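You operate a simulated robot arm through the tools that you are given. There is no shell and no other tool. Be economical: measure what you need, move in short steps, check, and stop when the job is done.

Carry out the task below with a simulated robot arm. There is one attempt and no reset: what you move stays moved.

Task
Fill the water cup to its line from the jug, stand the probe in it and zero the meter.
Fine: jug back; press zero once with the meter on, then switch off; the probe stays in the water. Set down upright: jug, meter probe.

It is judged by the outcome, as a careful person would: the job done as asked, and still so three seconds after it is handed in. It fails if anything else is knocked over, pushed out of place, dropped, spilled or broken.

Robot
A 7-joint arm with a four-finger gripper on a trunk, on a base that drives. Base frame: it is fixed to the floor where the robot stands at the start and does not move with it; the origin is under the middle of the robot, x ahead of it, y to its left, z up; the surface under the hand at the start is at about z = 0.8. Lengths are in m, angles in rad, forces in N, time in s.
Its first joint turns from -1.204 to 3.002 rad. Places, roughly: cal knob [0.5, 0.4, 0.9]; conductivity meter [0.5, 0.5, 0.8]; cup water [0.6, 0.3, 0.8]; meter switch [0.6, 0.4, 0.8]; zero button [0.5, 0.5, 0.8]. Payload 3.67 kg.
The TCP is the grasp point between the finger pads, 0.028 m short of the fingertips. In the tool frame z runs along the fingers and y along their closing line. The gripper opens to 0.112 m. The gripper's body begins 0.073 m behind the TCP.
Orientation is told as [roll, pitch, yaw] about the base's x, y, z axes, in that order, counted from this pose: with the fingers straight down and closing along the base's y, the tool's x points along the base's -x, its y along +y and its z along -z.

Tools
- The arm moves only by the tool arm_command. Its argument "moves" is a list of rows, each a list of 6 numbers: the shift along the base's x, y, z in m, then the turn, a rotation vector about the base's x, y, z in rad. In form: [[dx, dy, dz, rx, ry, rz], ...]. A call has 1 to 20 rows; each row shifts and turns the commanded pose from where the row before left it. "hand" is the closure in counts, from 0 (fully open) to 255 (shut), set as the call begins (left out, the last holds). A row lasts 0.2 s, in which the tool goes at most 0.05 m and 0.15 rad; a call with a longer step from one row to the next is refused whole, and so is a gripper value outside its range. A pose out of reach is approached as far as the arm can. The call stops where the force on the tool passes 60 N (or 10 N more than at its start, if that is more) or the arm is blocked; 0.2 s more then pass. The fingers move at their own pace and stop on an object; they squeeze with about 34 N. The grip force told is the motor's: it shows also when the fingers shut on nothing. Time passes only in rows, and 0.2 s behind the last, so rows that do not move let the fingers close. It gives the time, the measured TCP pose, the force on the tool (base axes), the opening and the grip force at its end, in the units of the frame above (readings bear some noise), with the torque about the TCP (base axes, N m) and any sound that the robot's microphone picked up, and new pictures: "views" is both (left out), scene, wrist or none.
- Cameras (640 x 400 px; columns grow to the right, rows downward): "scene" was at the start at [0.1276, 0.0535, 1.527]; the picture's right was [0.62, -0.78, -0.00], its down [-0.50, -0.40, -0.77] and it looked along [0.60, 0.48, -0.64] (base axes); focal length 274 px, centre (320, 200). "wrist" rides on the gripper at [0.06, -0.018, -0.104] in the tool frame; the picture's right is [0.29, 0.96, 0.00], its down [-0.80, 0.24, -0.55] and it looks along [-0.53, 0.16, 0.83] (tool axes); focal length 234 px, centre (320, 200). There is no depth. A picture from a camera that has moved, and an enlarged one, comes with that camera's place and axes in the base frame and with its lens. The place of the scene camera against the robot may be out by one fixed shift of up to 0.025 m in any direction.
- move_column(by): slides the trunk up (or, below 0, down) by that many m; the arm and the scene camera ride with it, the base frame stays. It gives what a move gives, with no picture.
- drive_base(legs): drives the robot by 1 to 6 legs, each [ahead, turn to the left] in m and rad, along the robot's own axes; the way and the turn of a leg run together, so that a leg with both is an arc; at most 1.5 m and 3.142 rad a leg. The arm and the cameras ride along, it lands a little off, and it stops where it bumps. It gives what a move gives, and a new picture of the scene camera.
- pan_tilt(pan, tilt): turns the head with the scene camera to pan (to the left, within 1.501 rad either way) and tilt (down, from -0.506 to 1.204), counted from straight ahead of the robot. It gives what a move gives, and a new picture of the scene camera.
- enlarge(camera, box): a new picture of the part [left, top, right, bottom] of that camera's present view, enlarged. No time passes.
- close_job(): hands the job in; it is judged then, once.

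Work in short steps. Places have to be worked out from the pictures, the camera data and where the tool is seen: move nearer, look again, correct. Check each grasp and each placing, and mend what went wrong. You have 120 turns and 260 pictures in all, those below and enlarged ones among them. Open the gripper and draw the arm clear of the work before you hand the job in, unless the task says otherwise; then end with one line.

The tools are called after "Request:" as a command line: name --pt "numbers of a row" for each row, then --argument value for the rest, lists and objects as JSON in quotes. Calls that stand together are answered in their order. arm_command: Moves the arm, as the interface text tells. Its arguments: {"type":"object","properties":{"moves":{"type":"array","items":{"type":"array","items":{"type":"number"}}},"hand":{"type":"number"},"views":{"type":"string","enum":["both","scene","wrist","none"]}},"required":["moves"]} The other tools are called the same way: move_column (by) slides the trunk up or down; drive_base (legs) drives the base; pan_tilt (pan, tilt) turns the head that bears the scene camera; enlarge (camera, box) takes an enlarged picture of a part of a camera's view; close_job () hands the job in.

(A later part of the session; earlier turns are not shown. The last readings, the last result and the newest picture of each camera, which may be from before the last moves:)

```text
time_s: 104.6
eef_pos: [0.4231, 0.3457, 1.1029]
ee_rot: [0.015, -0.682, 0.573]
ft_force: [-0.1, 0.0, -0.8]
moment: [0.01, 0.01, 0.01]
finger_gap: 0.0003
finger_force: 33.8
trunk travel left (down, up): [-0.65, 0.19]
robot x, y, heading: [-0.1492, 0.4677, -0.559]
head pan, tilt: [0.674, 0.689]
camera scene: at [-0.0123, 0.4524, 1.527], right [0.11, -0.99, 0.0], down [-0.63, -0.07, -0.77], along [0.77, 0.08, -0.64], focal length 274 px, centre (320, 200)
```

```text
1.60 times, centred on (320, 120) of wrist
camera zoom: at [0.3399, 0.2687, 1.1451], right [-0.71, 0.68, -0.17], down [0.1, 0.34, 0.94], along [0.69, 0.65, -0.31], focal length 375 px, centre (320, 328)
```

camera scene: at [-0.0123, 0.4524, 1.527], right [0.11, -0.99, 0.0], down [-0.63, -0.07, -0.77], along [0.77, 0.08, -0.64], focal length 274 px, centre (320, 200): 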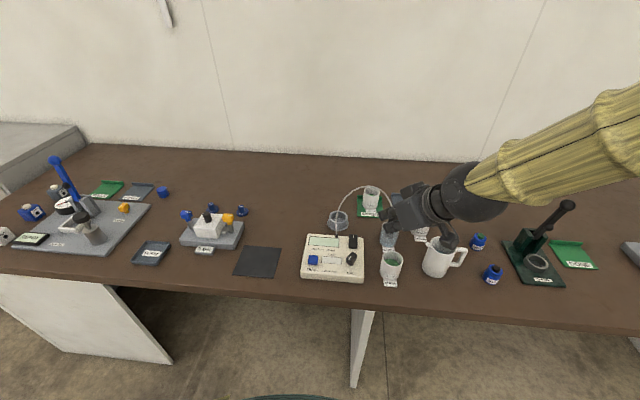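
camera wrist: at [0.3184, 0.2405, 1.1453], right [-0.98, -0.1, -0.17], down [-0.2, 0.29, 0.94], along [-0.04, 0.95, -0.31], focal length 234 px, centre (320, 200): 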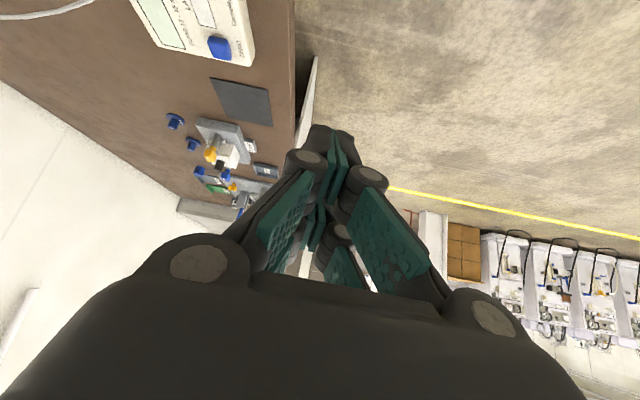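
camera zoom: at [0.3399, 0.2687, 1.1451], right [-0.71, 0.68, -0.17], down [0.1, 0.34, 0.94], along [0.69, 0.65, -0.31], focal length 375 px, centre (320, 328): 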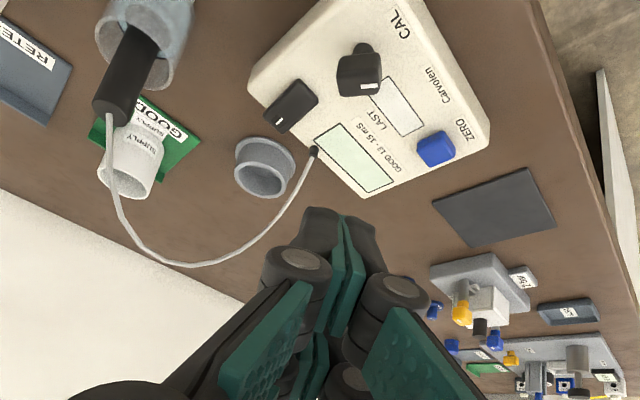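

The cable bows well out to +x (x≈0.7), so the switch is accessible from this side. I estimate the rocker's marked end at (0.607, 0.411), other end (0.572, 0.410), zero button (0.499, 0.529). I move the closed fingertips to hover above the marked end.

Request:
arm_command --pt "0.025 0.008 0 0 0 0" --pt "0.035 0.011 0 0 0 0" --pt "0.035 0.011 -0.01 0 0 0" --pt "0.035 0.011 -0.03 0 0 0" --pt "0.03 0.01 -0.04 0 0 0" --pt "0.01 0.004 -0.04 0 0 0" --pt "0 0 -0.028 0 0 0" --pt "0 0 0 0 0 0"

Request:
enlarge --camera "scene" --box '[290, 200, 390, 290]'

Request:
enlarge --camera "wrist" --box '[240, 60, 440, 200]'

```text
refused: row 5 steps farther than a row can; nothing moved
```

```text
4.44 times, centred on (340, 245) of scene
camera zoom: at [-0.0123, 0.4524, 1.527], right [0.11, -0.99, 0.0], down [-0.63, -0.07, -0.77], along [0.77, 0.08, -0.64], focal length 1220 px, centre (231, 0)
```

zoom: 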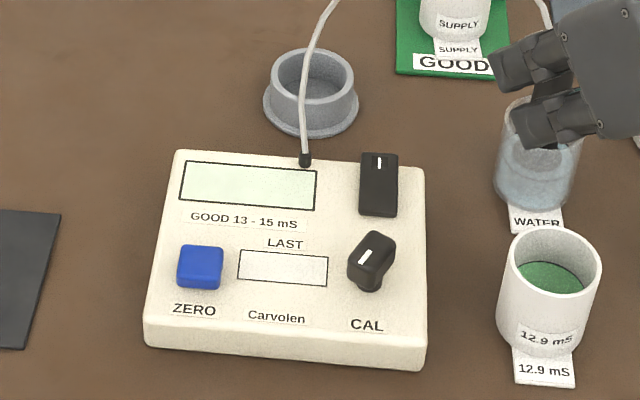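

```text
2.86 times, centred on (340, 130) of wrist
camera zoom: at [0.3399, 0.2687, 1.1451], right [-0.71, 0.68, -0.17], down [0.1, 0.34, 0.94], along [0.69, 0.65, -0.31], focal length 669 px, centre (263, 400)
```

zoom: 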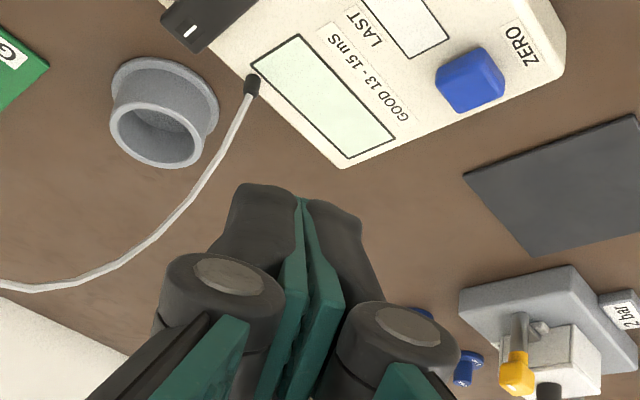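

Row too long; I resend with shorter steps.

Request:
arm_command --pt "0.025 0.008 0 0 0 0" --pt "0.035 0.011 0 0 0 0" --pt "0.035 0.011 -0.01 0 0 0" --pt "0.03 0.01 -0.025 0 0 0" --pt "0.025 0.008 -0.03 0 0 0" --pt "0.015 0.005 -0.035 0 0 0" --pt "0.005 0.002 -0.035 0 0 0" --pt "0 0 -0.013 0 0 0" --pt "0 0 0 0 0 0"

Request:
enlarge --camera "scene" --box '[290, 200, 390, 290]'

Request:
enlarge --camera "wrist" --box '[240, 40, 440, 200]'

```text
time_s: 106.6
eef_pos: [0.5943, 0.4008, 0.9546]
ee_rot: [0.014, -0.683, 0.574]
ft_force: [-0.3, 1.2, -0.4]
moment: [-0.01, 0.0, 0.01]
finger_gap: 0.0
finger_force: 33.7
trunk travel left (down, up): [-0.65, 0.19]
robot x, y, heading: [-0.1491, 0.4724, -0.566]
head pan, tilt: [0.674, 0.689]
camera scene: at [-0.0121, 0.4526, 1.527], right [0.11, -0.99, 0.0], down [-0.63, -0.07, -0.77], along [0.77, 0.08, -0.64], focal length 274 px, centre (320, 200)
camera wrist: at [0.5103, 0.3244, 0.9966], right [-0.71, 0.68, -0.17], down [0.1, 0.34, 0.94], along [0.69, 0.65, -0.31], focal length 234 px, centre (320, 200)
```

scene: 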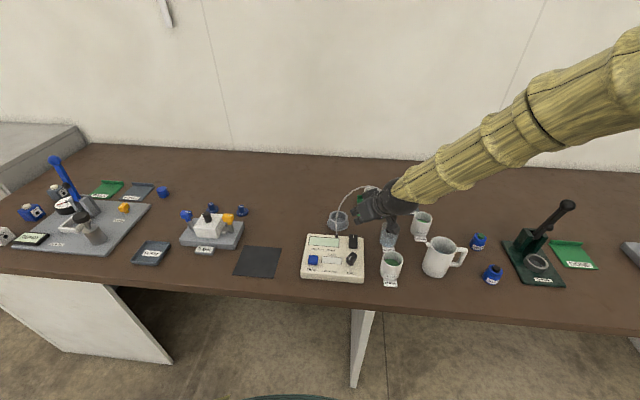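
wrist: 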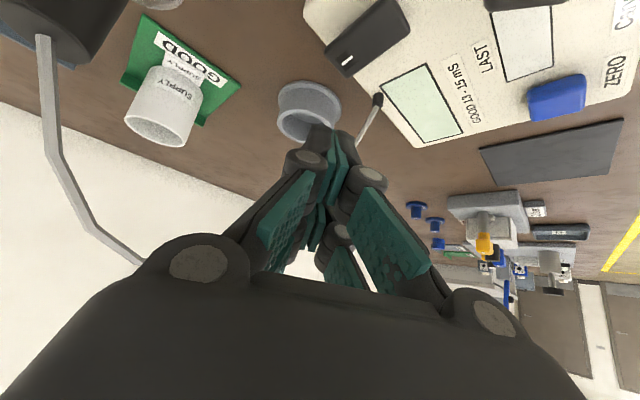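

```text
4.44 times, centred on (340, 245) of scene
camera zoom: at [-0.0121, 0.4526, 1.527], right [0.11, -0.99, 0.0], down [-0.63, -0.07, -0.77], along [0.77, 0.08, -0.64], focal length 1220 px, centre (231, 0)
```

zoom: 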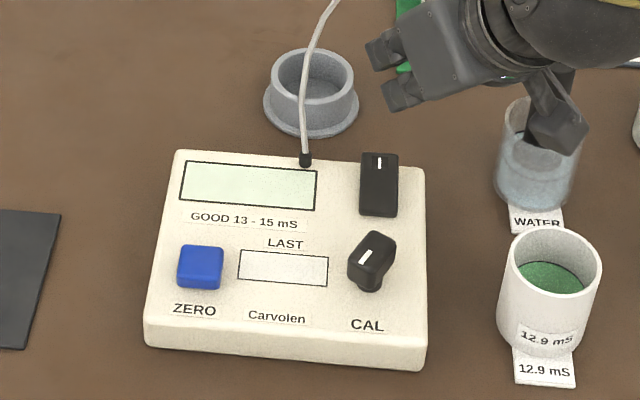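

```text
2.50 times, centred on (340, 120) of wrist
camera zoom: at [0.5103, 0.3244, 0.9966], right [-0.71, 0.68, -0.17], down [0.1, 0.34, 0.94], along [0.69, 0.65, -0.31], focal length 585 px, centre (270, 400)
```

zoom: 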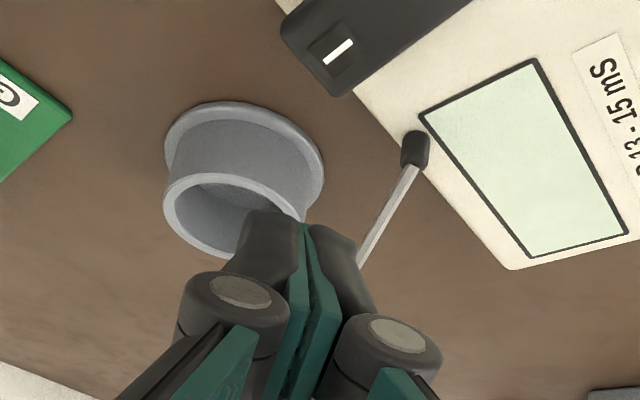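

The fingers have twin prongs; the lower prong tip sits roughly straight below the TCP. I shift ~9 mm in x and y and lower to hover closer above the marked end, then compare.

Request:
arm_command --pt "0.009 0.009 -0.015 0 0 0" --pt "0 0 -0.02 0 0 0" --pt "0 0 0 0 0 0" --views "none"

Request:
enlarge --camera "scene" --box '[320, 215, 370, 265]'

Request:
enlarge --camera "wrist" --box '[260, 0, 420, 160]'

```text
time_s: 107.4
eef_pos: [0.6008, 0.4097, 0.9193]
ee_rot: [0.012, -0.682, 0.575]
ft_force: [-0.6, 1.0, -0.6]
moment: [-0.02, 0.01, -0.01]
finger_gap: 0.0
finger_force: 34.1
trunk travel left (down, up): [-0.65, 0.19]
robot x, y, heading: [-0.1483, 0.4677, -0.563]
head pan, tilt: [0.674, 0.689]
```

```text
8.00 times, centred on (345, 240) of scene
camera zoom: at [-0.0122, 0.4531, 1.527], right [0.11, -0.99, 0.0], down [-0.63, -0.07, -0.77], along [0.77, 0.08, -0.64], focal length 2196 px, centre (120, -120)
```

zoom: 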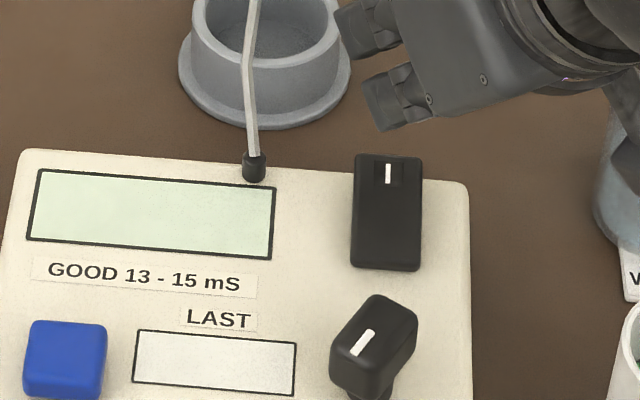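

```text
2.50 times, centred on (340, 80) of wrist
camera zoom: at [0.518, 0.3329, 0.9615], right [-0.71, 0.68, -0.17], down [0.1, 0.34, 0.94], along [0.69, 0.65, -0.31], focal length 585 px, centre (270, 500)
```

zoom: 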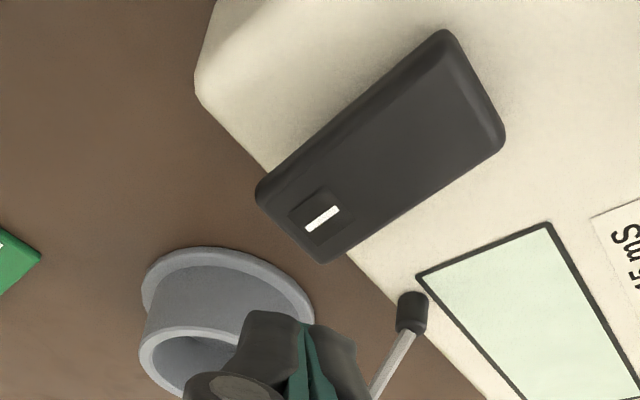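

Both views put the landing point near the mark. I nudge (−3, −4) mm and press down in small steps watching force.

Request:
arm_command --pt "-0.003 -0.004 -0.005 0 0 0" --pt "0 0 -0.005 0 0 0" --pt "0 0 -0.004 0 0 0" --pt "0 0 0 0 0 0" --views "none"

Request:
enlarge --camera "scene" --box '[320, 215, 370, 265]'

Request:
enlarge --camera "wrist" --box '[260, 0, 420, 160]'

```text
time_s: 108.4
eef_pos: [0.5991, 0.4071, 0.9056]
ee_rot: [0.014, -0.682, 0.575]
ft_force: [0.1, 0.6, 0.4]
moment: [-0.03, -0.01, -0.02]
finger_gap: 0.0
finger_force: 34.5
trunk travel left (down, up): [-0.65, 0.19]
robot x, y, heading: [-0.1488, 0.4716, -0.56]
head pan, tilt: [0.674, 0.689]
```

```text
8.00 times, centred on (345, 240) of scene
camera zoom: at [-0.0121, 0.4527, 1.527], right [0.11, -0.99, 0.0], down [-0.63, -0.07, -0.77], along [0.77, 0.08, -0.64], focal length 2196 px, centre (120, -120)
```

zoom: 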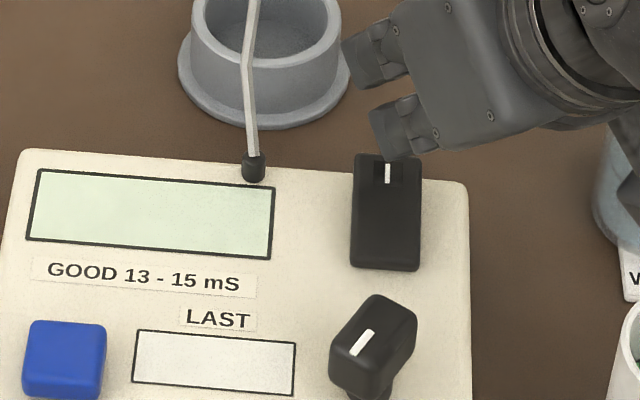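

```text
2.50 times, centred on (340, 80) of wrist
camera zoom: at [0.5158, 0.329, 0.9475], right [-0.71, 0.68, -0.17], down [0.1, 0.34, 0.94], along [0.69, 0.65, -0.31], focal length 585 px, centre (270, 500)
```

zoom: 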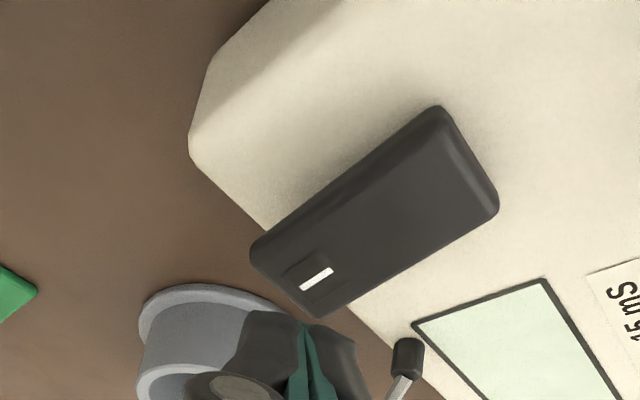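

Request:
arm_command --pt "-0.004 0.001 -0.004 0 0 0" --pt "0 0 -0.004 0 0 0" --pt "0 0 0 0 0 0" --views "none"

Request:
enlarge --camera "wrist" --box '[260, 0, 420, 160]'

Request:
enlarge --camera "scene" --box '[320, 215, 370, 265]'

```text
time_s: 109.2
eef_pos: [0.5953, 0.4061, 0.8979]
ee_rot: [0.013, -0.682, 0.574]
ft_force: [-0.2, -0.5, 0.3]
moment: [0.0, 0.0, 0.04]
finger_gap: 0.0
finger_force: 34.0
trunk travel left (down, up): [-0.65, 0.19]
robot x, y, heading: [-0.1508, 0.4706, -0.559]
head pan, tilt: [0.674, 0.689]
```

```text
2.50 times, centred on (340, 80) of wrist
camera zoom: at [0.5115, 0.3295, 0.9402], right [-0.71, 0.68, -0.17], down [0.1, 0.34, 0.94], along [0.69, 0.65, -0.31], focal length 585 px, centre (270, 500)
```

zoom: 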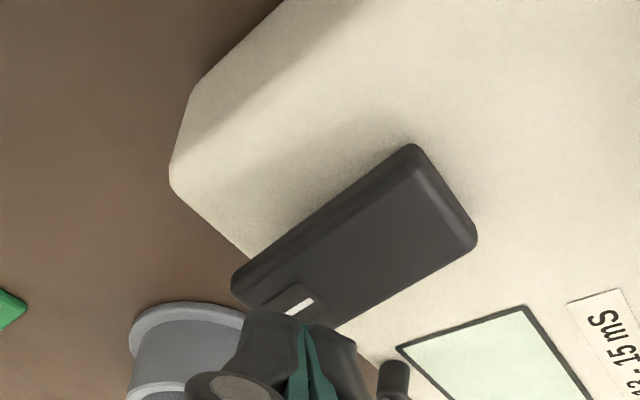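

```text
8.00 times, centred on (345, 240) of scene
camera zoom: at [-0.0122, 0.4527, 1.527], right [0.11, -0.99, 0.0], down [-0.63, -0.07, -0.77], along [0.77, 0.08, -0.64], focal length 2196 px, centre (120, -120)
```

zoom: 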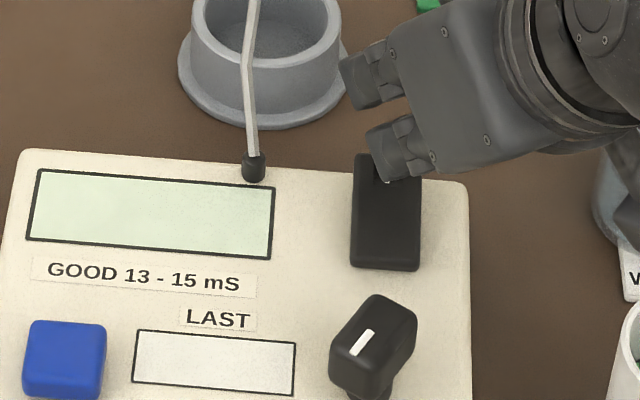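

The tip is over the mark. I press down in 2 mm steps.

Request:
arm_command --pt "0 0 -0.002 0 0 0" --pt "0 0 -0.002 0 0 0" --pt "0 0 -0.002 0 0 0" --pt "0 0 0 0 0 0" --views "none"

Request:
enlarge --camera "scene" --box '[320, 215, 370, 265]'

```text
time_s: 110.2
eef_pos: [0.5946, 0.4078, 0.8926]
ee_rot: [0.014, -0.683, 0.575]
ft_force: [-0.4, -0.7, -0.1]
moment: [0.01, -0.03, -0.01]
finger_gap: 0.0
finger_force: 33.9
trunk travel left (down, up): [-0.65, 0.19]
robot x, y, heading: [-0.1542, 0.4718, -0.568]
head pan, tilt: [0.674, 0.689]
```

```text
8.00 times, centred on (345, 240) of scene
camera zoom: at [-0.0121, 0.4526, 1.527], right [0.11, -0.99, 0.0], down [-0.63, -0.07, -0.77], along [0.77, 0.08, -0.64], focal length 2196 px, centre (120, -120)
```

zoom: 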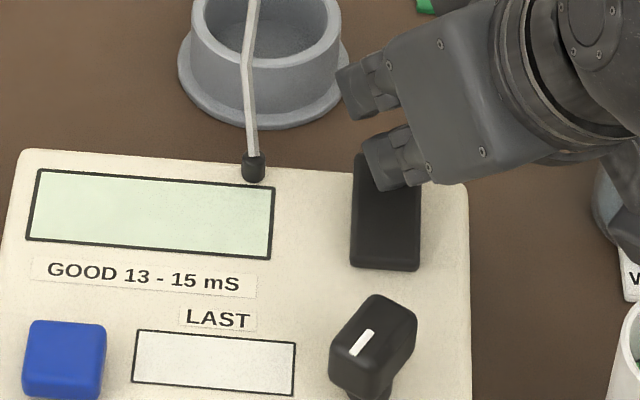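

No contact yet; continue down.

Request:
arm_command --pt "0 0 -0.002 0 0 0" --pt "0 0 -0.002 0 0 0" --pt "0 0 -0.002 0 0 0" --pt "0 0 0 0 0 0" --views "none"

Request:
enlarge --camera "wrist" --box '[260, 0, 420, 160]'

Request:
enlarge --camera "scene" --box '[320, 215, 370, 265]'

```text
time_s: 111.2
eef_pos: [0.5952, 0.4068, 0.8862]
ee_rot: [0.012, -0.684, 0.575]
ft_force: [0.7, 1.6, 3.4]
moment: [0.02, -0.01, -0.01]
finger_gap: 0.0001
finger_force: 34.3
trunk travel left (down, up): [-0.65, 0.19]
robot x, y, heading: [-0.1517, 0.4693, -0.563]
head pan, tilt: [0.674, 0.689]
```

```text
2.50 times, centred on (340, 80) of wrist
camera zoom: at [0.5126, 0.3298, 0.928], right [-0.71, 0.68, -0.17], down [0.1, 0.34, 0.94], along [0.69, 0.65, -0.31], focal length 585 px, centre (270, 500)
```

zoom: 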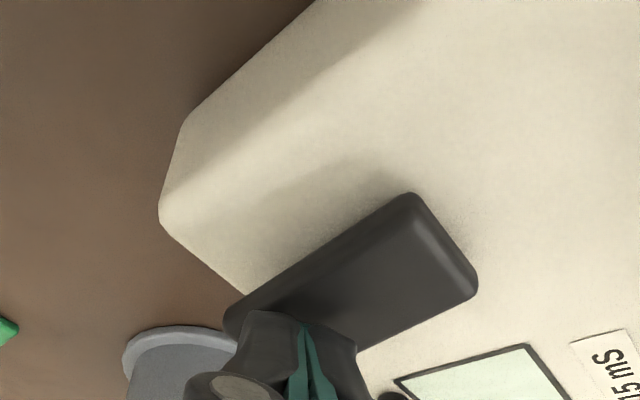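

```text
8.00 times, centred on (345, 240) of scene
camera zoom: at [-0.0123, 0.4528, 1.527], right [0.11, -0.99, 0.0], down [-0.63, -0.07, -0.77], along [0.77, 0.08, -0.64], focal length 2196 px, centre (120, -120)
```

zoom: 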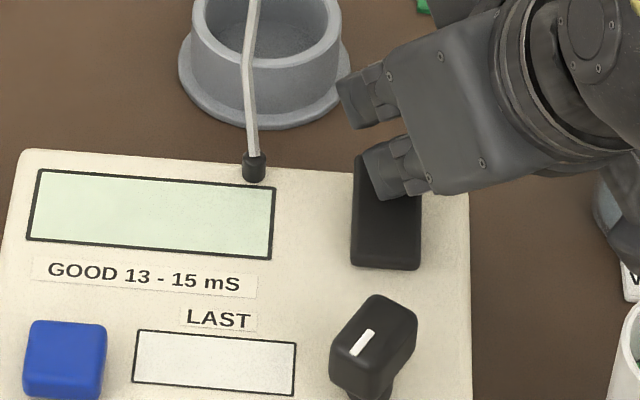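

Contact (3.4 N). Press 3 mm more.

Request:
arm_command --pt "0 0 -0.002 0 0 0" --pt "0 0 -0.002 0 0 0" --pt "0 0 0 0 0 0" --views "none"

Request:
enlarge --camera "scene" --box '[295, 215, 370, 275]'

```text
time_s: 112.0
eef_pos: [0.5964, 0.406, 0.884]
ee_rot: [0.012, -0.686, 0.575]
ft_force: [2.3, -0.8, 16.4]
moment: [0.06, -0.02, 0.01]
finger_gap: 0.0
finger_force: 33.8
trunk travel left (down, up): [-0.65, 0.19]
robot x, y, heading: [-0.1506, 0.4739, -0.565]
head pan, tilt: [0.674, 0.689]
```

```text
6.67 times, centred on (332, 245) of scene
camera zoom: at [-0.0133, 0.4526, 1.5273], right [0.11, -0.99, 0.0], down [-0.63, -0.07, -0.77], along [0.77, 0.08, -0.64], focal length 1830 px, centre (237, -100)
```

zoom: 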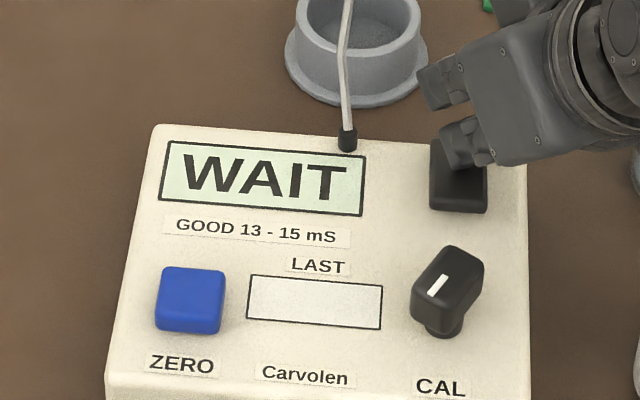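

The meter is on, showing WAIT. I lift off and wait for the reading to settle.

Request:
arm_command --pt "0 0 0.005 0 0 0" --pt "0 0 0.02 0 0 0" --pt "0 0 0.03 0 0 0" --pt "0 0 0 0 0 0" --pt "0 0 0 0 0 0" --views "none"

Request:
enlarge --camera "scene" --box '[295, 215, 395, 285]'

```text
time_s: 113.2
eef_pos: [0.5959, 0.4071, 0.9378]
ee_rot: [0.012, -0.683, 0.574]
ft_force: [0.4, -0.5, -0.3]
moment: [-0.02, -0.03, 0.01]
finger_gap: 0.0
finger_force: 34.4
trunk travel left (down, up): [-0.65, 0.19]
robot x, y, heading: [-0.1545, 0.4662, -0.564]
head pan, tilt: [0.674, 0.689]
```

```text
5.71 times, centred on (345, 250) of scene
camera zoom: at [-0.0126, 0.4527, 1.527], right [0.11, -0.99, 0.0], down [-0.63, -0.07, -0.77], along [0.77, 0.08, -0.64], focal length 1569 px, centre (177, -86)
```

zoom: 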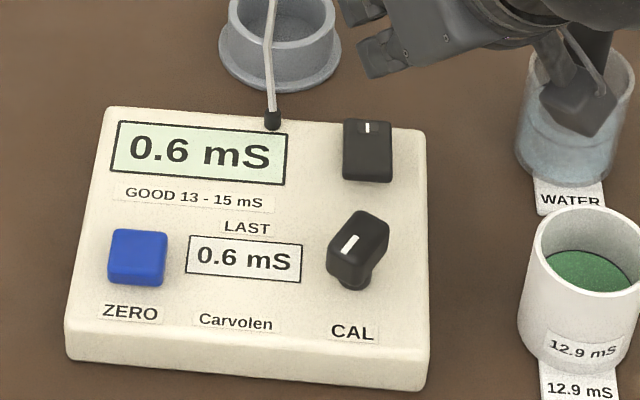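

The meter reads 0.6 mS with the probe in water. Now I move over the ZERO button (tip target ≈ (0.500, 0.529)).

Request:
arm_command --pt "-0.01 0.01 0.02 0 0 0" --pt "-0.025 0.025 0 0 0 0" --pt "-0.025 0.025 0 0 0 0" --pt "-0.025 0.025 0 0 0 0" --pt "-0.02 0.02 0 0 0 0" --pt "-0.006 0.007 -0.02 0 0 0" --pt "0 0 -0.02 0 0 0" --pt "0 0 0 0 0 0" --views "none"

Request:
enlarge --camera "scene" --box '[295, 215, 395, 285]'

Request:
enlarge --camera "wrist" --box '[240, 0, 440, 160]'

```text
time_s: 115.2
eef_pos: [0.5009, 0.4981, 0.9391]
ee_rot: [0.059, -0.72, 0.494]
ft_force: [-0.5, 0.4, -0.1]
moment: [-0.03, -0.03, -0.01]
finger_gap: 0.0001
finger_force: 34.2
trunk travel left (down, up): [-0.65, 0.19]
robot x, y, heading: [-0.1525, 0.4691, -0.562]
head pan, tilt: [0.674, 0.689]
stopped in row 8: the arm was blocked; the commanded pose is now the measured one
```

```text
5.71 times, centred on (345, 250) of scene
camera zoom: at [-0.012, 0.4524, 1.5269], right [0.11, -0.99, 0.0], down [-0.63, -0.07, -0.77], along [0.77, 0.08, -0.64], focal length 1569 px, centre (177, -86)
```

zoom: 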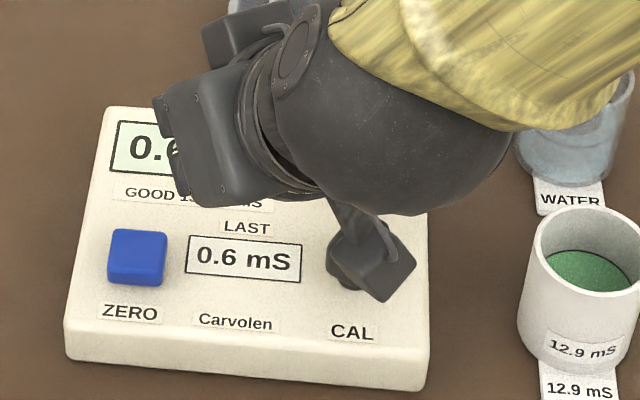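

```text
2.50 times, centred on (340, 80) of wrist
camera zoom: at [0.4132, 0.4232, 0.9756], right [-0.68, 0.72, -0.15], down [0.1, 0.29, 0.95], along [0.73, 0.63, -0.27], focal length 585 px, centre (270, 500)
```

zoom: 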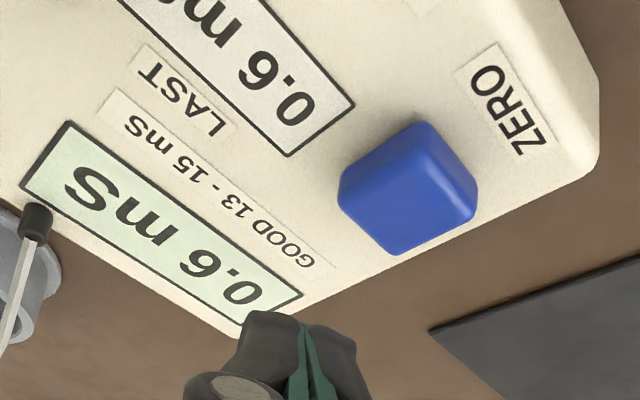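

The elbow blocks again near the ZERO button. I raise the hand back toward the good region and shift the base (turn left 0.165, back 0.1) so the button falls where the switch was in the robot's frame.

Request:
arm_command --pt "0.01 -0.012 0.02 0 0 0.03" --pt "0.015 -0.015 0.03 0 0 0.05" --pt "0.01 -0.01 0.03 -0.02 0.04 0" --pt "0 0 0.02 0 0 0" --pt "0 0 0 0 0 0" --views "none"

Request:
drive_base --legs '[[0, 0.165], [-0.1, 0]]'

```text
time_s: 116.4
eef_pos: [0.5348, 0.463, 1.0364]
ee_rot: [0.062, -0.674, 0.575]
ft_force: [-0.7, 0.0, 0.3]
moment: [-0.03, 0.02, -0.01]
finger_gap: 0.0
finger_force: 33.9
trunk travel left (down, up): [-0.65, 0.19]
robot x, y, heading: [-0.1495, 0.472, -0.562]
head pan, tilt: [0.674, 0.689]
```

```text
time_s: 118.2
eef_pos: [0.4341, 0.6152, 1.0383]
ee_rot: [0.061, -0.676, 0.748]
ft_force: [-0.2, 0.3, 0.6]
moment: [-0.02, -0.04, 0.01]
finger_gap: 0.0001
finger_force: 33.9
trunk travel left (down, up): [-0.65, 0.19]
robot x, y, heading: [-0.24, 0.5052, -0.389]
head pan, tilt: [0.674, 0.689]
camera scene: at [-0.1031, 0.5125, 1.5271], right [0.28, -0.96, 0.0], down [-0.61, -0.18, -0.77], along [0.74, 0.21, -0.64], focal length 274 px, centre (320, 200)
```

scene: 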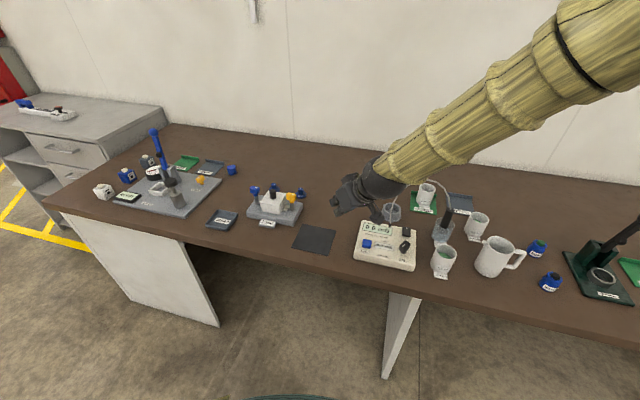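

Now I move over the ZERO button from here.

Request:
arm_command --pt "0.015 -0.025 0 0 0 0" --pt "0.015 -0.03 0 -0.03 0.03 0" --pt "0.013 -0.025 -0.015 0 0 0" --pt "0.01 -0.018 -0.03 0 0 0" --pt "0 0 -0.035 0 0 0" --pt "0 0 -0.025 0 0 0" --pt "0 0 0 0 0 0" --views "none"

Request:
enlarge --camera "scene" --box '[340, 200, 430, 280]'

Request:
enlarge --camera "wrist" --box '[240, 0, 440, 160]'

```text
time_s: 119.8
eef_pos: [0.488, 0.5175, 0.9333]
ee_rot: [0.058, -0.632, 0.75]
ft_force: [0.3, -0.6, -0.5]
moment: [0.0, -0.02, 0.03]
finger_gap: 0.0001
finger_force: 34.0
trunk travel left (down, up): [-0.65, 0.19]
robot x, y, heading: [-0.2388, 0.5103, -0.394]
head pan, tilt: [0.674, 0.689]
```

```text
5.00 times, centred on (385, 240) of scene
camera zoom: at [-0.1018, 0.5122, 1.527], right [0.28, -0.96, 0.0], down [-0.61, -0.18, -0.77], along [0.74, 0.21, -0.64], focal length 1373 px, centre (-5, 0)
```

zoom: 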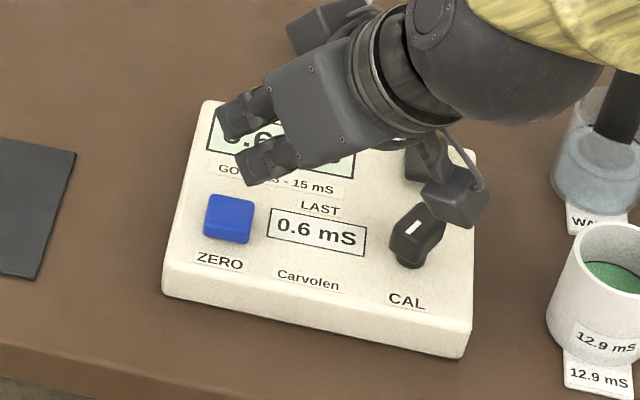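

```text
2.50 times, centred on (340, 80) of wrist
camera zoom: at [0.4258, 0.426, 0.9798], right [-0.84, 0.52, -0.13], down [0.08, 0.36, 0.93], along [0.53, 0.77, -0.35], focal length 585 px, centre (270, 500)
```

zoom: 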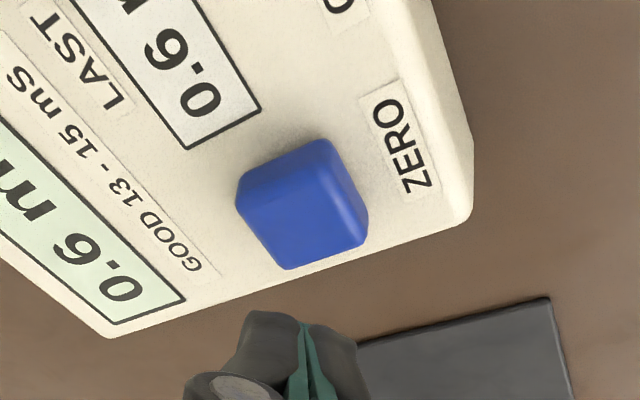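

Nearly over the button; I nudge (+5, +6) mm and lower 3 cm, then re-check.

Request:
arm_command --pt "0.005 0.006 -0.01 0 0 0" --pt "0 0 -0.01 0 0 0" --pt "0 0 -0.008 0 0 0" --pt "0 0 0 0 0 0" --views "none"

Request:
enlarge --camera "scene" --box '[340, 200, 430, 280]'

Request:
enlarge --camera "wrist" --box '[240, 0, 440, 160]'

```text
time_s: 120.8
eef_pos: [0.4933, 0.5244, 0.9035]
ee_rot: [0.06, -0.634, 0.749]
ft_force: [-0.2, 0.7, -0.4]
moment: [-0.03, -0.02, 0.02]
finger_gap: 0.0
finger_force: 34.2
trunk travel left (down, up): [-0.65, 0.19]
robot x, y, heading: [-0.2401, 0.507, -0.391]
head pan, tilt: [0.674, 0.689]
```

```text
5.00 times, centred on (385, 240) of scene
camera zoom: at [-0.1017, 0.5117, 1.527], right [0.28, -0.96, 0.0], down [-0.61, -0.18, -0.77], along [0.74, 0.21, -0.64], focal length 1373 px, centre (-5, 0)
```

zoom: 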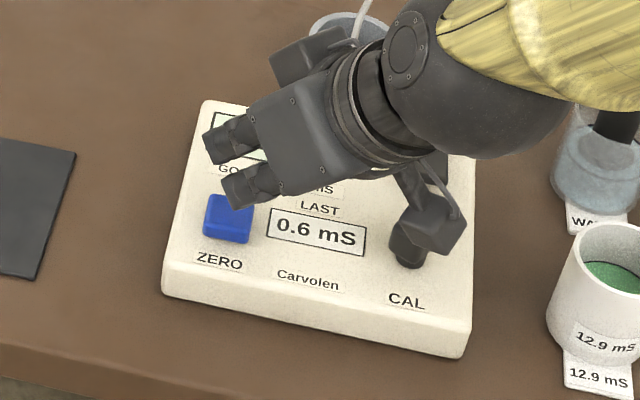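

```text
2.50 times, centred on (340, 80) of wrist
camera zoom: at [0.4305, 0.4318, 0.9516], right [-0.85, 0.52, -0.12], down [0.08, 0.36, 0.93], along [0.53, 0.77, -0.35], focal length 585 px, centre (270, 500)
```

zoom: 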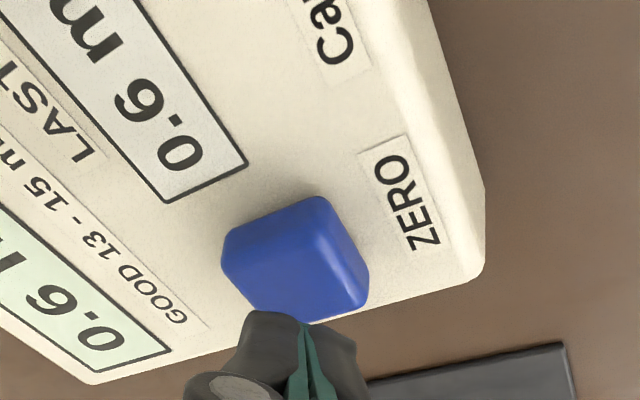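

Well aligned. I lower to first contact.

Request:
arm_command --pt "0 0 -0.005 0 0 0" --pt "0 0 -0.004 0 0 0" --pt "0 0 -0.003 0 0 0" --pt "0 0 0 0 0 0" --views "none"

Request:
enlarge --camera "scene" --box '[340, 200, 430, 280]'

```text
time_s: 121.8
eef_pos: [0.4945, 0.5237, 0.892]
ee_rot: [0.06, -0.632, 0.748]
ft_force: [1.1, -0.1, -0.7]
moment: [0.03, 0.02, 0.01]
finger_gap: 0.0
finger_force: 34.0
trunk travel left (down, up): [-0.65, 0.19]
robot x, y, heading: [-0.243, 0.5036, -0.39]
head pan, tilt: [0.674, 0.689]
```

```text
5.00 times, centred on (385, 240) of scene
camera zoom: at [-0.1014, 0.512, 1.527], right [0.28, -0.96, 0.0], down [-0.61, -0.18, -0.77], along [0.74, 0.21, -0.64], focal length 1373 px, centre (-5, 0)
```

zoom: 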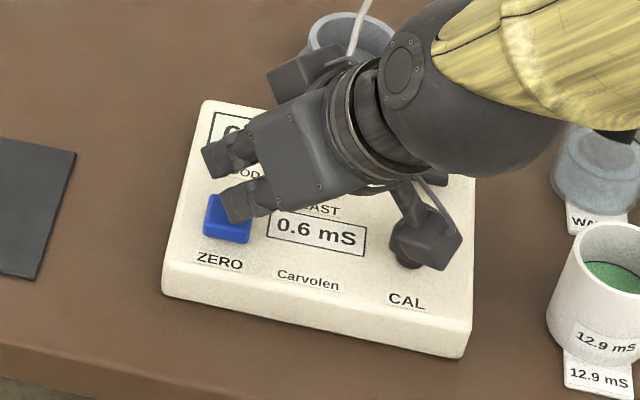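

I shift 5 mm toward +y to be more central and continue down gently.

Request:
arm_command --pt "0.001 0.005 0 0 0 0" --pt "0 0 -0.003 0 0 0" --pt "0 0 -0.002 0 0 0" --pt "0 0 -0.002 0 0 0" --pt "0 0 0 0 0 0" --views "none"

Request:
enlarge --camera "scene" --box '[340, 200, 430, 280]'

```text
time_s: 123.0
eef_pos: [0.495, 0.5299, 0.8849]
ee_rot: [0.059, -0.632, 0.749]
ft_force: [-0.1, -1.3, -0.2]
moment: [0.01, -0.01, 0.02]
finger_gap: 0.0
finger_force: 34.1
trunk travel left (down, up): [-0.65, 0.19]
robot x, y, heading: [-0.2403, 0.5123, -0.392]
head pan, tilt: [0.674, 0.689]
```

```text
5.00 times, centred on (385, 240) of scene
camera zoom: at [-0.1014, 0.512, 1.527], right [0.28, -0.96, 0.0], down [-0.61, -0.18, -0.77], along [0.74, 0.21, -0.64], focal length 1373 px, centre (-5, 0)
```

zoom: 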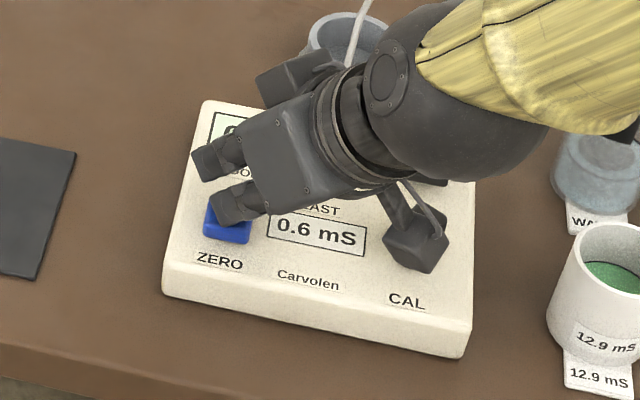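

Request:
arm_command --pt "0 0 -0.002 0 0 0" --pt "0 0 -0.002 0 0 0" --pt "0 0 -0.002 0 0 0" --pt "0 0 0 0 0 0" --views "none"

Request:
enlarge --camera "scene" --box '[340, 200, 430, 280]'

```text
time_s: 124.0
eef_pos: [0.4962, 0.5291, 0.8789]
ee_rot: [0.057, -0.632, 0.75]
ft_force: [-0.6, 0.9, 2.4]
moment: [0.0, -0.01, 0.04]
finger_gap: 0.006
finger_force: 35.1
trunk travel left (down, up): [-0.65, 0.19]
robot x, y, heading: [-0.238, 0.5103, -0.394]
head pan, tilt: [0.674, 0.689]
heard: click
```

```text
5.00 times, centred on (385, 240) of scene
camera zoom: at [-0.1016, 0.512, 1.527], right [0.28, -0.96, 0.0], down [-0.61, -0.18, -0.77], along [0.74, 0.21, -0.64], focal length 1373 px, centre (-5, 0)
```

zoom: 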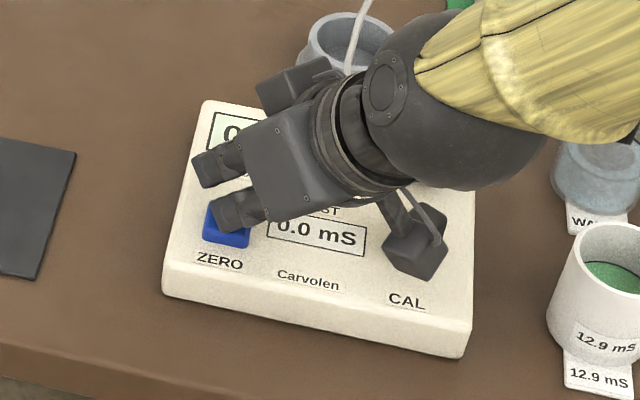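

Click heard, display reads 0.0 mS — zeroed. I lift straight off at once.

Request:
arm_command --pt "0 0 0.01 0 0 0" --pt "0 0 0.02 0 0 0" --pt "0 0 0.03 0 0 0" --pt "0 0 0.03 0 0 0" --pt "0 0 0 0 0 0" --views "none"

Request:
enlarge --camera "scene" --box '[340, 180, 450, 280]'

```text
time_s: 125.2
eef_pos: [0.4952, 0.5288, 0.9685]
ee_rot: [0.059, -0.631, 0.745]
ft_force: [-0.7, -0.3, 0.3]
moment: [0.02, 0.05, -0.01]
finger_gap: 0.0002
finger_force: 35.4
trunk travel left (down, up): [-0.65, 0.19]
robot x, y, heading: [-0.2401, 0.5085, -0.393]
head pan, tilt: [0.674, 0.689]
```

```text
4.00 times, centred on (395, 230) of scene
camera zoom: at [-0.1008, 0.512, 1.5269], right [0.28, -0.96, 0.0], down [-0.61, -0.18, -0.77], along [0.74, 0.21, -0.64], focal length 1098 px, centre (20, 80)
```

zoom: 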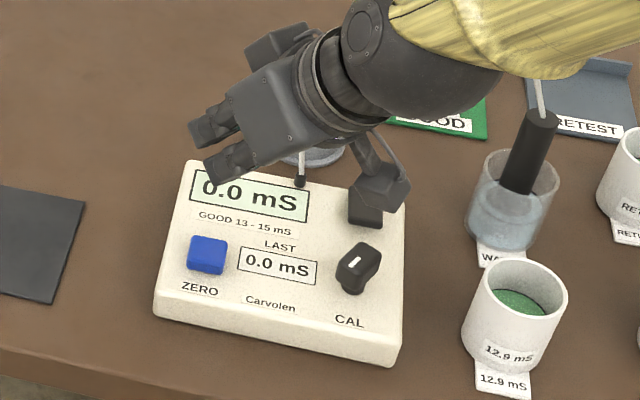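

Zero done. Now I go to the near (unmarked) end of the rocker, which should be raised now, to switch off.

Request:
arm_command --pt "0.008 -0.015 0.01 0 0 0" --pt "0.014 -0.028 0 0 0 0" --pt "0.015 -0.03 0 0 0 0" --pt "0.015 -0.03 0 0 0 0" --pt "0.01 -0.018 0 0 0 0" --pt "0.004 -0.008 -0.02 0 0 0" --pt "0 0 -0.025 0 0 0" --pt "0 0 0 0 0 0" --views "none"

Request:
enlarge --camera "scene" --box '[350, 200, 430, 280]'

Request:
enlarge --camera "wrist" --box '[240, 0, 440, 160]'

```text
time_s: 127.0
eef_pos: [0.5603, 0.3988, 0.9337]
ee_rot: [0.06, -0.633, 0.75]
ft_force: [-0.5, 0.8, -0.8]
moment: [0.0, -0.03, 0.02]
finger_gap: 0.0001
finger_force: 35.9
trunk travel left (down, up): [-0.65, 0.19]
robot x, y, heading: [-0.2397, 0.5059, -0.394]
head pan, tilt: [0.674, 0.689]
```

```text
5.00 times, centred on (390, 240) of scene
camera zoom: at [-0.1017, 0.5116, 1.527], right [0.28, -0.96, 0.0], down [-0.61, -0.18, -0.77], along [0.74, 0.21, -0.64], focal length 1373 px, centre (-30, 0)
```

zoom: 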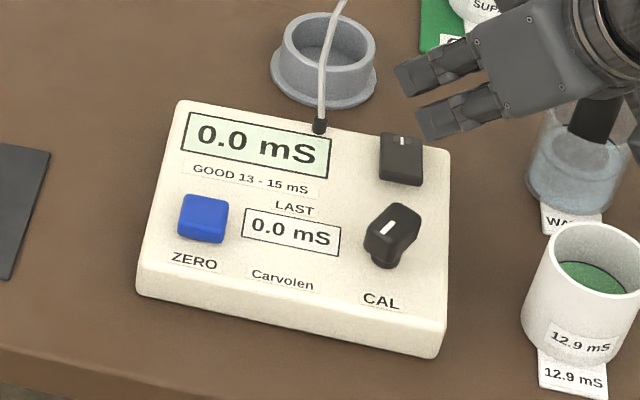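

```text
2.50 times, centred on (340, 80) of wrist
camera zoom: at [0.497, 0.3079, 0.9814], right [-0.84, 0.52, -0.13], down [0.08, 0.36, 0.93], along [0.53, 0.77, -0.35], focal length 585 px, centre (270, 500)
```

zoom: 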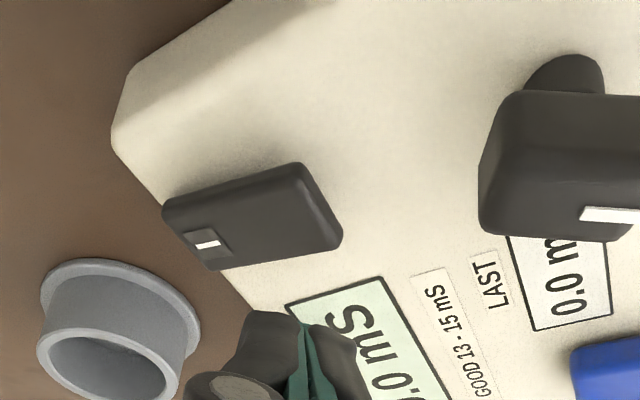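

Close; I shift 7 mm toward +y and lower.

Request:
arm_command --pt "0.001 0.007 -0.01 0 0 0" --pt "0 0 -0.012 0 0 0" --pt "0 0 -0.01 0 0 0" --pt "0 0 0 0 0 0" --views "none"

Request:
enlarge --camera "scene" --box '[350, 200, 430, 280]'

Request:
enlarge --camera "wrist" --box '[240, 0, 440, 160]'

```text
time_s: 128.0
eef_pos: [0.5612, 0.4063, 0.9023]
ee_rot: [0.058, -0.632, 0.747]
ft_force: [-0.1, 0.8, 0.0]
moment: [-0.01, -0.01, 0.02]
finger_gap: 0.0
finger_force: 35.7
trunk travel left (down, up): [-0.65, 0.19]
robot x, y, heading: [-0.2424, 0.5068, -0.391]
head pan, tilt: [0.674, 0.689]
```

```text
5.00 times, centred on (390, 240) of scene
camera zoom: at [-0.1016, 0.5117, 1.527], right [0.28, -0.96, 0.0], down [-0.61, -0.18, -0.77], along [0.74, 0.21, -0.64], focal length 1373 px, centre (-30, 0)
```

zoom: 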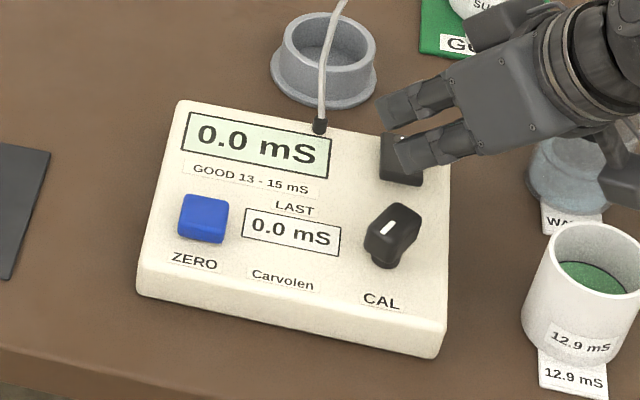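

```text
2.50 times, centred on (340, 80) of wrist
camera zoom: at [0.4979, 0.3146, 0.9496], right [-0.85, 0.52, -0.12], down [0.08, 0.36, 0.93], along [0.53, 0.77, -0.35], focal length 585 px, centre (270, 500)
```

zoom: 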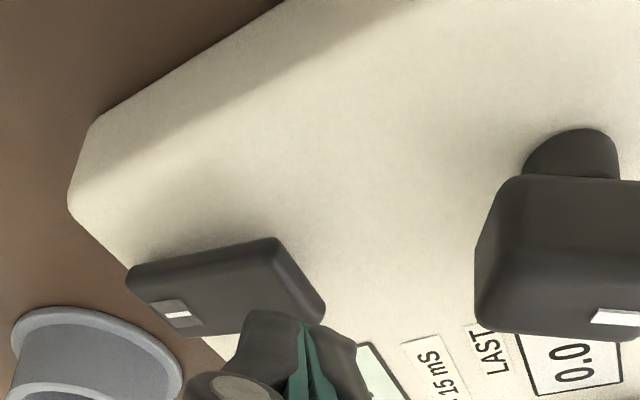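

Request:
arm_command --pt "0.003 -0.002 -0.004 0 0 0" --pt "0 0 -0.004 0 0 0" --pt "0 0 -0.003 0 0 0" --pt "0 0 -0.002 0 0 0" --pt "0 0 0 0 0 0" --views "none"

Request:
enlarge --camera "scene" --box '[350, 200, 430, 280]'

```text
time_s: 129.2
eef_pos: [0.5634, 0.4056, 0.8907]
ee_rot: [0.059, -0.632, 0.75]
ft_force: [-0.9, -0.5, 0.2]
moment: [0.02, -0.01, 0.01]
finger_gap: 0.0002
finger_force: 35.6
trunk travel left (down, up): [-0.65, 0.19]
robot x, y, heading: [-0.2427, 0.5056, -0.391]
head pan, tilt: [0.674, 0.689]
```

```text
5.00 times, centred on (390, 240) of scene
camera zoom: at [-0.1014, 0.5118, 1.527], right [0.28, -0.96, 0.0], down [-0.61, -0.18, -0.77], along [0.74, 0.21, -0.64], focal length 1373 px, centre (-30, 0)
```

zoom: 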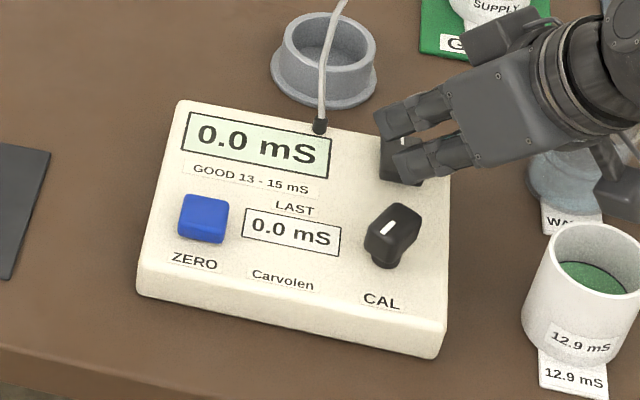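

Still above it; I continue down in 2 mm steps until it clicks.

Request:
arm_command --pt "0 0 -0.002 0 0 0" --pt "0 0 -0.002 0 0 0" --pt "0 0 -0.002 0 0 0" --pt "0 0 0 0 0 0" --views "none"

Request:
enlarge --camera "scene" --box '[350, 200, 430, 280]'

```text
time_s: 130.2
eef_pos: [0.565, 0.4036, 0.8828]
ee_rot: [0.058, -0.631, 0.749]
ft_force: [0.0, 0.3, 0.3]
moment: [-0.02, 0.04, -0.02]
finger_gap: 0.0
finger_force: 35.6
trunk travel left (down, up): [-0.65, 0.19]
robot x, y, heading: [-0.2427, 0.5078, -0.395]
head pan, tilt: [0.674, 0.689]
```

```text
5.00 times, centred on (390, 240) of scene
camera zoom: at [-0.1014, 0.5118, 1.527], right [0.28, -0.96, 0.0], down [-0.61, -0.18, -0.77], along [0.74, 0.21, -0.64], focal length 1373 px, centre (-30, 0)
```

zoom: 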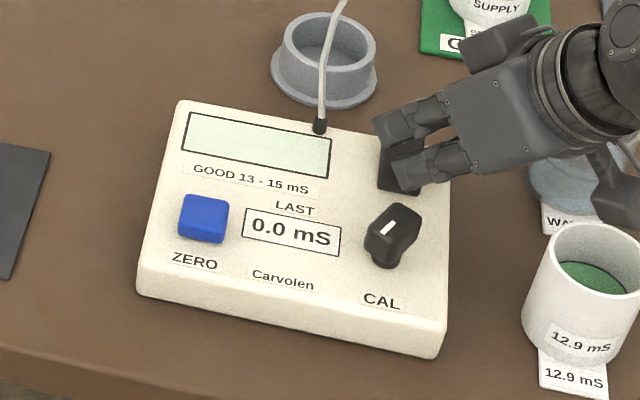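

The main display is blank: switched off, with LAST retaining 0.0 mS. I lift off and draw the arm back, opening the gripper.

Request:
arm_command --pt "0 0 0.01 0 0 0" --pt "0 0 0.03 0 0 0" --pt "0 0 0.035 0 0 0" --pt "0 0 0.035 0 0 0" --pt "-0.025 0.01 0.03 0 0 0" --pt "-0.035 0.01 0.02 0 0 0" --pt "-0.035 0.01 0.01 0 0 0" --pt "-0.035 0.01 0 0 0 0" --pt "0 0 0 0 0 0" --views "none"

Request:
arm_command --pt "0 0 0 0 0 0" --pt "0 0 0 0 0 0" --pt "0 0 0 0 0 0" --hand 0 --views "scene"

Request:
enlarge --camera "scene" --box '[350, 170, 530, 290]'

```text
time_s: 132.2
eef_pos: [0.436, 0.4447, 1.0536]
ee_rot: [0.057, -0.632, 0.748]
ft_force: [0.2, 0.1, 0.2]
moment: [0.03, 0.02, 0.02]
finger_gap: 0.0
finger_force: 35.9
trunk travel left (down, up): [-0.65, 0.19]
robot x, y, heading: [-0.2389, 0.5107, -0.399]
head pan, tilt: [0.674, 0.689]
```

```text
time_s: 133.0
eef_pos: [0.434, 0.4462, 1.0534]
ee_rot: [0.059, -0.631, 0.749]
ft_force: [-0.5, 0.0, 1.0]
moment: [-0.01, 0.03, -0.02]
finger_gap: 0.1118
finger_force: 0.0
trunk travel left (down, up): [-0.65, 0.19]
robot x, y, heading: [-0.2407, 0.5073, -0.39]
head pan, tilt: [0.674, 0.689]
camera scene: at [-0.1013, 0.5117, 1.527], right [0.28, -0.96, 0.0], down [-0.61, -0.18, -0.77], along [0.74, 0.21, -0.64], focal length 274 px, centre (320, 200)
```

scene: 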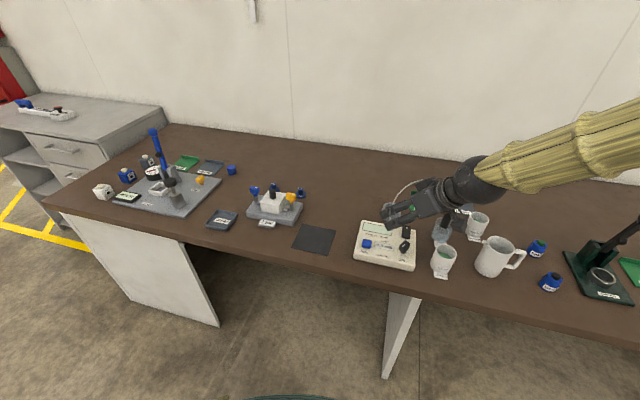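

```text
3.33 times, centred on (440, 230) of scene
camera zoom: at [-0.1013, 0.5117, 1.527], right [0.28, -0.96, 0.0], down [-0.61, -0.18, -0.77], along [0.74, 0.21, -0.64], focal length 915 px, centre (-80, 100)
```

zoom: 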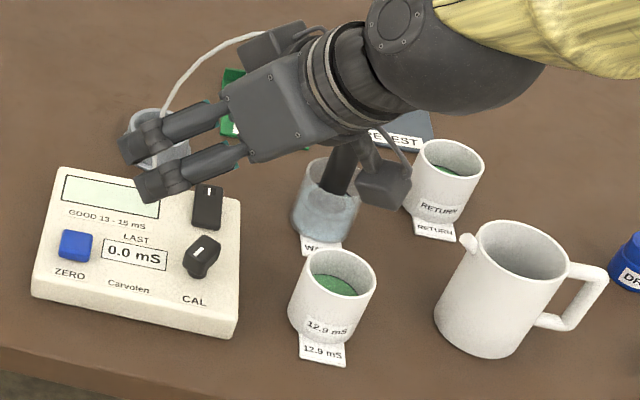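

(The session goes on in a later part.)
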